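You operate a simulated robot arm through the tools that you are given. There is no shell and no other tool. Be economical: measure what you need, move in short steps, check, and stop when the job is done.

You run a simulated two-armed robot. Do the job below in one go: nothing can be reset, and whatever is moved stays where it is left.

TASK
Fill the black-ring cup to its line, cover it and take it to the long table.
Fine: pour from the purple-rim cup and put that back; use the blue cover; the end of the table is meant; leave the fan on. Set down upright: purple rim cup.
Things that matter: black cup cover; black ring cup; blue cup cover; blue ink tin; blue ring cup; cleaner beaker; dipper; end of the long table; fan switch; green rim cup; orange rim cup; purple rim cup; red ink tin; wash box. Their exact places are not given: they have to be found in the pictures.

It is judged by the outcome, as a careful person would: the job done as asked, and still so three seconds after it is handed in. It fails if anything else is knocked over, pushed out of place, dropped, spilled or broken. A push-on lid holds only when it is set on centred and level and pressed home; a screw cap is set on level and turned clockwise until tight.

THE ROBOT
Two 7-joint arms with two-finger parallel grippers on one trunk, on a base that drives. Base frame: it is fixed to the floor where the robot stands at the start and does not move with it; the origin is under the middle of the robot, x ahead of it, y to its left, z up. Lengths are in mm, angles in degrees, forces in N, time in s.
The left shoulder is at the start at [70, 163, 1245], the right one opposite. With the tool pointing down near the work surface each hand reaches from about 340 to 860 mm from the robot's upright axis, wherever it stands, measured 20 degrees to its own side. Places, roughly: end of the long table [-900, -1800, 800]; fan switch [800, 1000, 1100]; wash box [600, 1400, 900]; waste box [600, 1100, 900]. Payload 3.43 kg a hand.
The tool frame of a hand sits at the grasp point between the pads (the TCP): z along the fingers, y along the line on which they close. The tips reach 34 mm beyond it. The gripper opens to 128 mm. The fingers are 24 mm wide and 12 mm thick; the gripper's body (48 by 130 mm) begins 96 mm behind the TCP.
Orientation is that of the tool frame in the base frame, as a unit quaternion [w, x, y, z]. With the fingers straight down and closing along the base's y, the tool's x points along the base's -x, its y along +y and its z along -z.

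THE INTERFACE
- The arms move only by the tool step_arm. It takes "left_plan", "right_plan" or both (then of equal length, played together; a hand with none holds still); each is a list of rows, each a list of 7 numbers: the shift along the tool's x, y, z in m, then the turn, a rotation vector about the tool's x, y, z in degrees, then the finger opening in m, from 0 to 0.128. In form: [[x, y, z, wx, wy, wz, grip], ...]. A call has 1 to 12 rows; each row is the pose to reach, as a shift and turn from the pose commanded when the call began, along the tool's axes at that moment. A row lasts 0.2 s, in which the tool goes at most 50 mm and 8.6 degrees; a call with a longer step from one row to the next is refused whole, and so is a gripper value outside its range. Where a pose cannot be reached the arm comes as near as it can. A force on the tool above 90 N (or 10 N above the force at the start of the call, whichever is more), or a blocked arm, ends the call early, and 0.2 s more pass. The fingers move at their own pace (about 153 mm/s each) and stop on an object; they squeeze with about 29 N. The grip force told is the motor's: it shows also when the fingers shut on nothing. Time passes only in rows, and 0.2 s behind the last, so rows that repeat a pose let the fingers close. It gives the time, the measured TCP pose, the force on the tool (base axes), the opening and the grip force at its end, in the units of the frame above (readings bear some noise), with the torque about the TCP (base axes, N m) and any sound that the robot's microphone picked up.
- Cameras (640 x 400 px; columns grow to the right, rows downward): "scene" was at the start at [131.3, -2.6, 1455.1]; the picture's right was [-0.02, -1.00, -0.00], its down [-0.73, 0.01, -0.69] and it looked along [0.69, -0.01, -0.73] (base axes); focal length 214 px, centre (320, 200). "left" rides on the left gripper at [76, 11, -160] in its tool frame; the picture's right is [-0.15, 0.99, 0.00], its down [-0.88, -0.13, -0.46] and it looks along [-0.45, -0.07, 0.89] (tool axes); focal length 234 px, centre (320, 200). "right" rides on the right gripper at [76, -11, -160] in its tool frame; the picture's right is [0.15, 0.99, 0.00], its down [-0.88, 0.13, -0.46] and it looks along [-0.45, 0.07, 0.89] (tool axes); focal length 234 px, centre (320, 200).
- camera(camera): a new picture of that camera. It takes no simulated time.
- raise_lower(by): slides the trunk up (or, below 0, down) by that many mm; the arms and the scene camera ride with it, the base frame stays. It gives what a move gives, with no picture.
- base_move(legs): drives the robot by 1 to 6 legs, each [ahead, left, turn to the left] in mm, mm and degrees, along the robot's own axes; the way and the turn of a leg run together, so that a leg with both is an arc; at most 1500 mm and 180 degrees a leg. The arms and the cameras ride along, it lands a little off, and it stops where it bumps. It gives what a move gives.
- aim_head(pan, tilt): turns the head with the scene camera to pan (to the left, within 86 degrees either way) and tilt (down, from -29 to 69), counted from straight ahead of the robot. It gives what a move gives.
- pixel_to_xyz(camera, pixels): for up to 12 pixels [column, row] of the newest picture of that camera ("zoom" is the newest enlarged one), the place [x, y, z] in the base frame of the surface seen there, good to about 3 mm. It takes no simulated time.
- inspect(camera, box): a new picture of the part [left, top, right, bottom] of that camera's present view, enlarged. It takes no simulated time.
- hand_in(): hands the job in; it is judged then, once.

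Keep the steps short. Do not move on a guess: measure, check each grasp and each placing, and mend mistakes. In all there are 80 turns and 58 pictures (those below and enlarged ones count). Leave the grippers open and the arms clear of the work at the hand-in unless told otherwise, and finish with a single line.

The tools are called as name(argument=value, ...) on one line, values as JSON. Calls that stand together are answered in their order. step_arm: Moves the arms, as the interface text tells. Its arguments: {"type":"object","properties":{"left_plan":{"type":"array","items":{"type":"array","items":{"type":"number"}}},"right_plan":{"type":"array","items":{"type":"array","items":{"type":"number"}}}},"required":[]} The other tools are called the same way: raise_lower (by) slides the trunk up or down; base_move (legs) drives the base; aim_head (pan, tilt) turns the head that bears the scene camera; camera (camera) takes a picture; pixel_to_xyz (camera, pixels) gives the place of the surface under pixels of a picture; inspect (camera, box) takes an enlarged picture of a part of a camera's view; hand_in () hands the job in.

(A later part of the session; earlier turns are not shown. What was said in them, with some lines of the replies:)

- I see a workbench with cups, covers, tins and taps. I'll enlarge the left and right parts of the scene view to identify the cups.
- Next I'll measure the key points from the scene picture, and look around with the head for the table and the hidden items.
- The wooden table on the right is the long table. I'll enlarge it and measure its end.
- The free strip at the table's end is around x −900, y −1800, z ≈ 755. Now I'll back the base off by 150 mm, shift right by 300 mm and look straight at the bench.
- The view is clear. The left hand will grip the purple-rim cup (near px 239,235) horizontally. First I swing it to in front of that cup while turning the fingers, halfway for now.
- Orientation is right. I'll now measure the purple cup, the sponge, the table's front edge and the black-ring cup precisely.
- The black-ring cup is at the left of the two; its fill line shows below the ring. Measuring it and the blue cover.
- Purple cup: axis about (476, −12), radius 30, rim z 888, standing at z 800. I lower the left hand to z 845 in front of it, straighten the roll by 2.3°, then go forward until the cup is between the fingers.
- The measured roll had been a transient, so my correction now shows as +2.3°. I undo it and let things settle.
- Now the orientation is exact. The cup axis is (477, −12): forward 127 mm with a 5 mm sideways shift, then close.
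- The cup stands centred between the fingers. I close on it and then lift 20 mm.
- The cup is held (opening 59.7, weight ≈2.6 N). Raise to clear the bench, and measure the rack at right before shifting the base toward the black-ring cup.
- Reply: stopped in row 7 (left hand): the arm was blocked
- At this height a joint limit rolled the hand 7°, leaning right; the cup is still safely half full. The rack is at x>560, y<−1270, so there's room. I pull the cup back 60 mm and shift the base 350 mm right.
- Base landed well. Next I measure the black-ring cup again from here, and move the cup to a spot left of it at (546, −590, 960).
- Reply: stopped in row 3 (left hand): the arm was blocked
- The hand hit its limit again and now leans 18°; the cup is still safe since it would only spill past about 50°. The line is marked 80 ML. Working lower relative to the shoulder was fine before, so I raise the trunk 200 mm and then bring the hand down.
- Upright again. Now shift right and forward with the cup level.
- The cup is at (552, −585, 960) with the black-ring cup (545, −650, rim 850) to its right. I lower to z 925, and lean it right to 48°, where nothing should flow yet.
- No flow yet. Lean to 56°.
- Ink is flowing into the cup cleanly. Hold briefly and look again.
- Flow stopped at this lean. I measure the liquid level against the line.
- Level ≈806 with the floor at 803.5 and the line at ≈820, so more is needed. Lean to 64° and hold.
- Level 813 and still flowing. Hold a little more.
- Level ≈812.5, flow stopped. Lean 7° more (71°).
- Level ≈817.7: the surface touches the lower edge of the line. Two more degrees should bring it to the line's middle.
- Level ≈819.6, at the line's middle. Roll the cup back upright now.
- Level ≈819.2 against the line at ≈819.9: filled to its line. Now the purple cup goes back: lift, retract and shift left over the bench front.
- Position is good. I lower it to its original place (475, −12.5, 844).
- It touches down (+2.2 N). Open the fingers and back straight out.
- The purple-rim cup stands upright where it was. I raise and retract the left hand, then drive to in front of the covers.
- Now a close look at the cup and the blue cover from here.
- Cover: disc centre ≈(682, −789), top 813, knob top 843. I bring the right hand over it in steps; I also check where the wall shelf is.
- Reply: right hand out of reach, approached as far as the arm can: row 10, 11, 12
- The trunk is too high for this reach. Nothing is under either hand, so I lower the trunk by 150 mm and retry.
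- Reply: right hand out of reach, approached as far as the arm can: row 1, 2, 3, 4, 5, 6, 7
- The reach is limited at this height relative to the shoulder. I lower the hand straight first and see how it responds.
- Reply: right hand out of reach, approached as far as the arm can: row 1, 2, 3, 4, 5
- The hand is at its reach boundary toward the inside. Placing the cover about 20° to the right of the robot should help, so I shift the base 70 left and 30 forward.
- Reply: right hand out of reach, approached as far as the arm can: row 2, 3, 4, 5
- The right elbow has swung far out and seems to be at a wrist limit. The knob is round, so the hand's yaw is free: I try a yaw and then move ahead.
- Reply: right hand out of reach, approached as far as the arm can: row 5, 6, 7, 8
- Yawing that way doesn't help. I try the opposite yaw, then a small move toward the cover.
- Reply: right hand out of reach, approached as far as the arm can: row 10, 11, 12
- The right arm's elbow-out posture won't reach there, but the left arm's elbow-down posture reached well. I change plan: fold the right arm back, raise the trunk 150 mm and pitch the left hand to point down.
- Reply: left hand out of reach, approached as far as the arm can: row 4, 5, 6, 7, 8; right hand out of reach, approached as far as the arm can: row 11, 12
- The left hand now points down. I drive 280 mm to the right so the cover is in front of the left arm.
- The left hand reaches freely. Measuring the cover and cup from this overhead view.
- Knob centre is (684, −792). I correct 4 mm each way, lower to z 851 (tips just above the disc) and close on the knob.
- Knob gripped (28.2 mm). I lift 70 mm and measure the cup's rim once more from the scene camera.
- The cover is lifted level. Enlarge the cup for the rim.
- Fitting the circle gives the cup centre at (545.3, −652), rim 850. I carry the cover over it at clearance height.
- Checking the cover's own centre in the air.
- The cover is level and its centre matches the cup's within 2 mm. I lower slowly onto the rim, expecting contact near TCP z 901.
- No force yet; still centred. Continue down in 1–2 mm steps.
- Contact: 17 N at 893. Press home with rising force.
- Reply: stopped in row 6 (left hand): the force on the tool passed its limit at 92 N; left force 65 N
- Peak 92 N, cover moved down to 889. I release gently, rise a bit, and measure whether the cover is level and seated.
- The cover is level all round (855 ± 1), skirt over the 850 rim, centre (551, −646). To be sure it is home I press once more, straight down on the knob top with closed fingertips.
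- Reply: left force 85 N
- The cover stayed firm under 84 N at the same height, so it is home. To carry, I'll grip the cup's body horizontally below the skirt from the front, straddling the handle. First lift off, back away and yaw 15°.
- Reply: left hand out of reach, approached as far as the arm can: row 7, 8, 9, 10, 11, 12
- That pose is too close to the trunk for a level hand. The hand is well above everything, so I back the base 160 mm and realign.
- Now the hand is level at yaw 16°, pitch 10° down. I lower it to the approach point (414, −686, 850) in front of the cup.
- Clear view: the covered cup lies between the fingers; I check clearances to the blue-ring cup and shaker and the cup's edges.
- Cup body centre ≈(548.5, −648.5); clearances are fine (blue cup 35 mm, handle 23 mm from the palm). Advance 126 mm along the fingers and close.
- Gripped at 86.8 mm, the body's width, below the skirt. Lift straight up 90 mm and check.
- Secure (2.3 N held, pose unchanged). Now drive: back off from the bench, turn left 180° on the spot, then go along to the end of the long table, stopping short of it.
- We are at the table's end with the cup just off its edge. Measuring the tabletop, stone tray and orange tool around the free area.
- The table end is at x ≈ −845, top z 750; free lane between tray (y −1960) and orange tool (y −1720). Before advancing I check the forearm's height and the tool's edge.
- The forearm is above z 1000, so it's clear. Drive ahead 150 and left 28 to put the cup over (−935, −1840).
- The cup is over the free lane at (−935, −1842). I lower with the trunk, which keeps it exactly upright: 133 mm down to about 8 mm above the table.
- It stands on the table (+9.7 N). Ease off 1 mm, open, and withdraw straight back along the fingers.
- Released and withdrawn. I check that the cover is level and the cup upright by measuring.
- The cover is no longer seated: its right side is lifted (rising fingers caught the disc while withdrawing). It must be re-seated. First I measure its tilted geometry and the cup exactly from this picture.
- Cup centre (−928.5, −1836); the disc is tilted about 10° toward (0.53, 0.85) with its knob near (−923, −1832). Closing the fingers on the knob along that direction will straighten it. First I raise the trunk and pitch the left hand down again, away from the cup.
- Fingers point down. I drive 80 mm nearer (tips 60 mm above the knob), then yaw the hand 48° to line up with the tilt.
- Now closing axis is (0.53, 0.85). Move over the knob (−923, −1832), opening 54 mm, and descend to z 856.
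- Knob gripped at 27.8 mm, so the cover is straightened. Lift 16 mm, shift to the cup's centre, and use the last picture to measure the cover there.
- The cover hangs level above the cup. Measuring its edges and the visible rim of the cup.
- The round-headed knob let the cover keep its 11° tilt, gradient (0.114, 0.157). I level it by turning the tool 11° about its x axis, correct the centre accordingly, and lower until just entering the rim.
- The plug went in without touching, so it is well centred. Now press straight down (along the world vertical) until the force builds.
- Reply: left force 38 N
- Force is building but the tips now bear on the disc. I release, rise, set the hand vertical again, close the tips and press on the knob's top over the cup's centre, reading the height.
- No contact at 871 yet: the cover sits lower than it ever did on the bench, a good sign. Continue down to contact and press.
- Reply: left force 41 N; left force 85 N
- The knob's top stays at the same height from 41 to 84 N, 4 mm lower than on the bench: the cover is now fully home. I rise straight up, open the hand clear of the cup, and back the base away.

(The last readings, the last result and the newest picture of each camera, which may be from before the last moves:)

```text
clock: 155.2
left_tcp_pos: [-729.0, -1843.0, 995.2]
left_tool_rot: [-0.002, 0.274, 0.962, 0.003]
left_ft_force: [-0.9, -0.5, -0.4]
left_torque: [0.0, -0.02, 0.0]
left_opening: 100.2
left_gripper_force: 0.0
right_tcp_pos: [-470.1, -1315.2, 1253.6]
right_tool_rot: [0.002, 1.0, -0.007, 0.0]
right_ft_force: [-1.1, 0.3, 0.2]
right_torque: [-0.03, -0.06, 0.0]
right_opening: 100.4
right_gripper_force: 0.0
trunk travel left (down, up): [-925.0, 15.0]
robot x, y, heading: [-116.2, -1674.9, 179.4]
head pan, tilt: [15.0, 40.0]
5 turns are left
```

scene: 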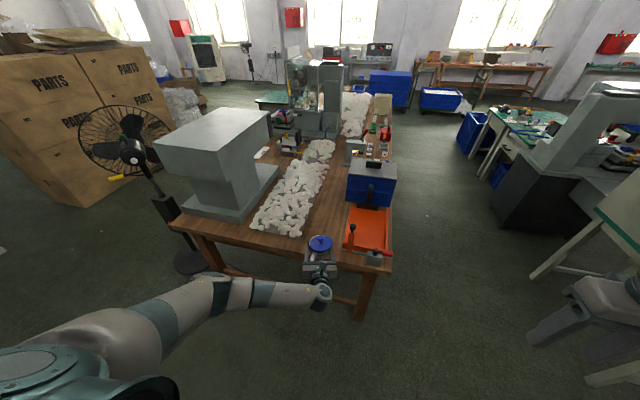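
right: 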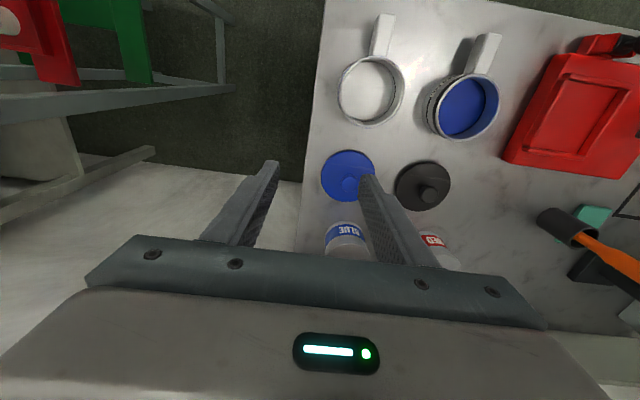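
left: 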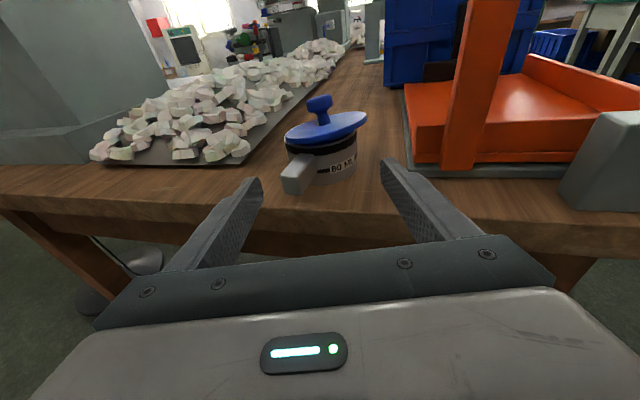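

Both hands are open and clear, and no pictures are left. The cover was pressed rigidly home, the cup stands on the end of the long table, and the purple-rim cup is back. Handing in.

hand_in()

```text
The job is handed in.
```

The black-ring cup is filled to its 80 ML line, has the blue cover pressed on, and stands on the end of the long table; the purple-rim cup is back upright in its place and the fan was left on. The cover came loose at set-down and was re-seated, judged by force and height only since no pictures were left.
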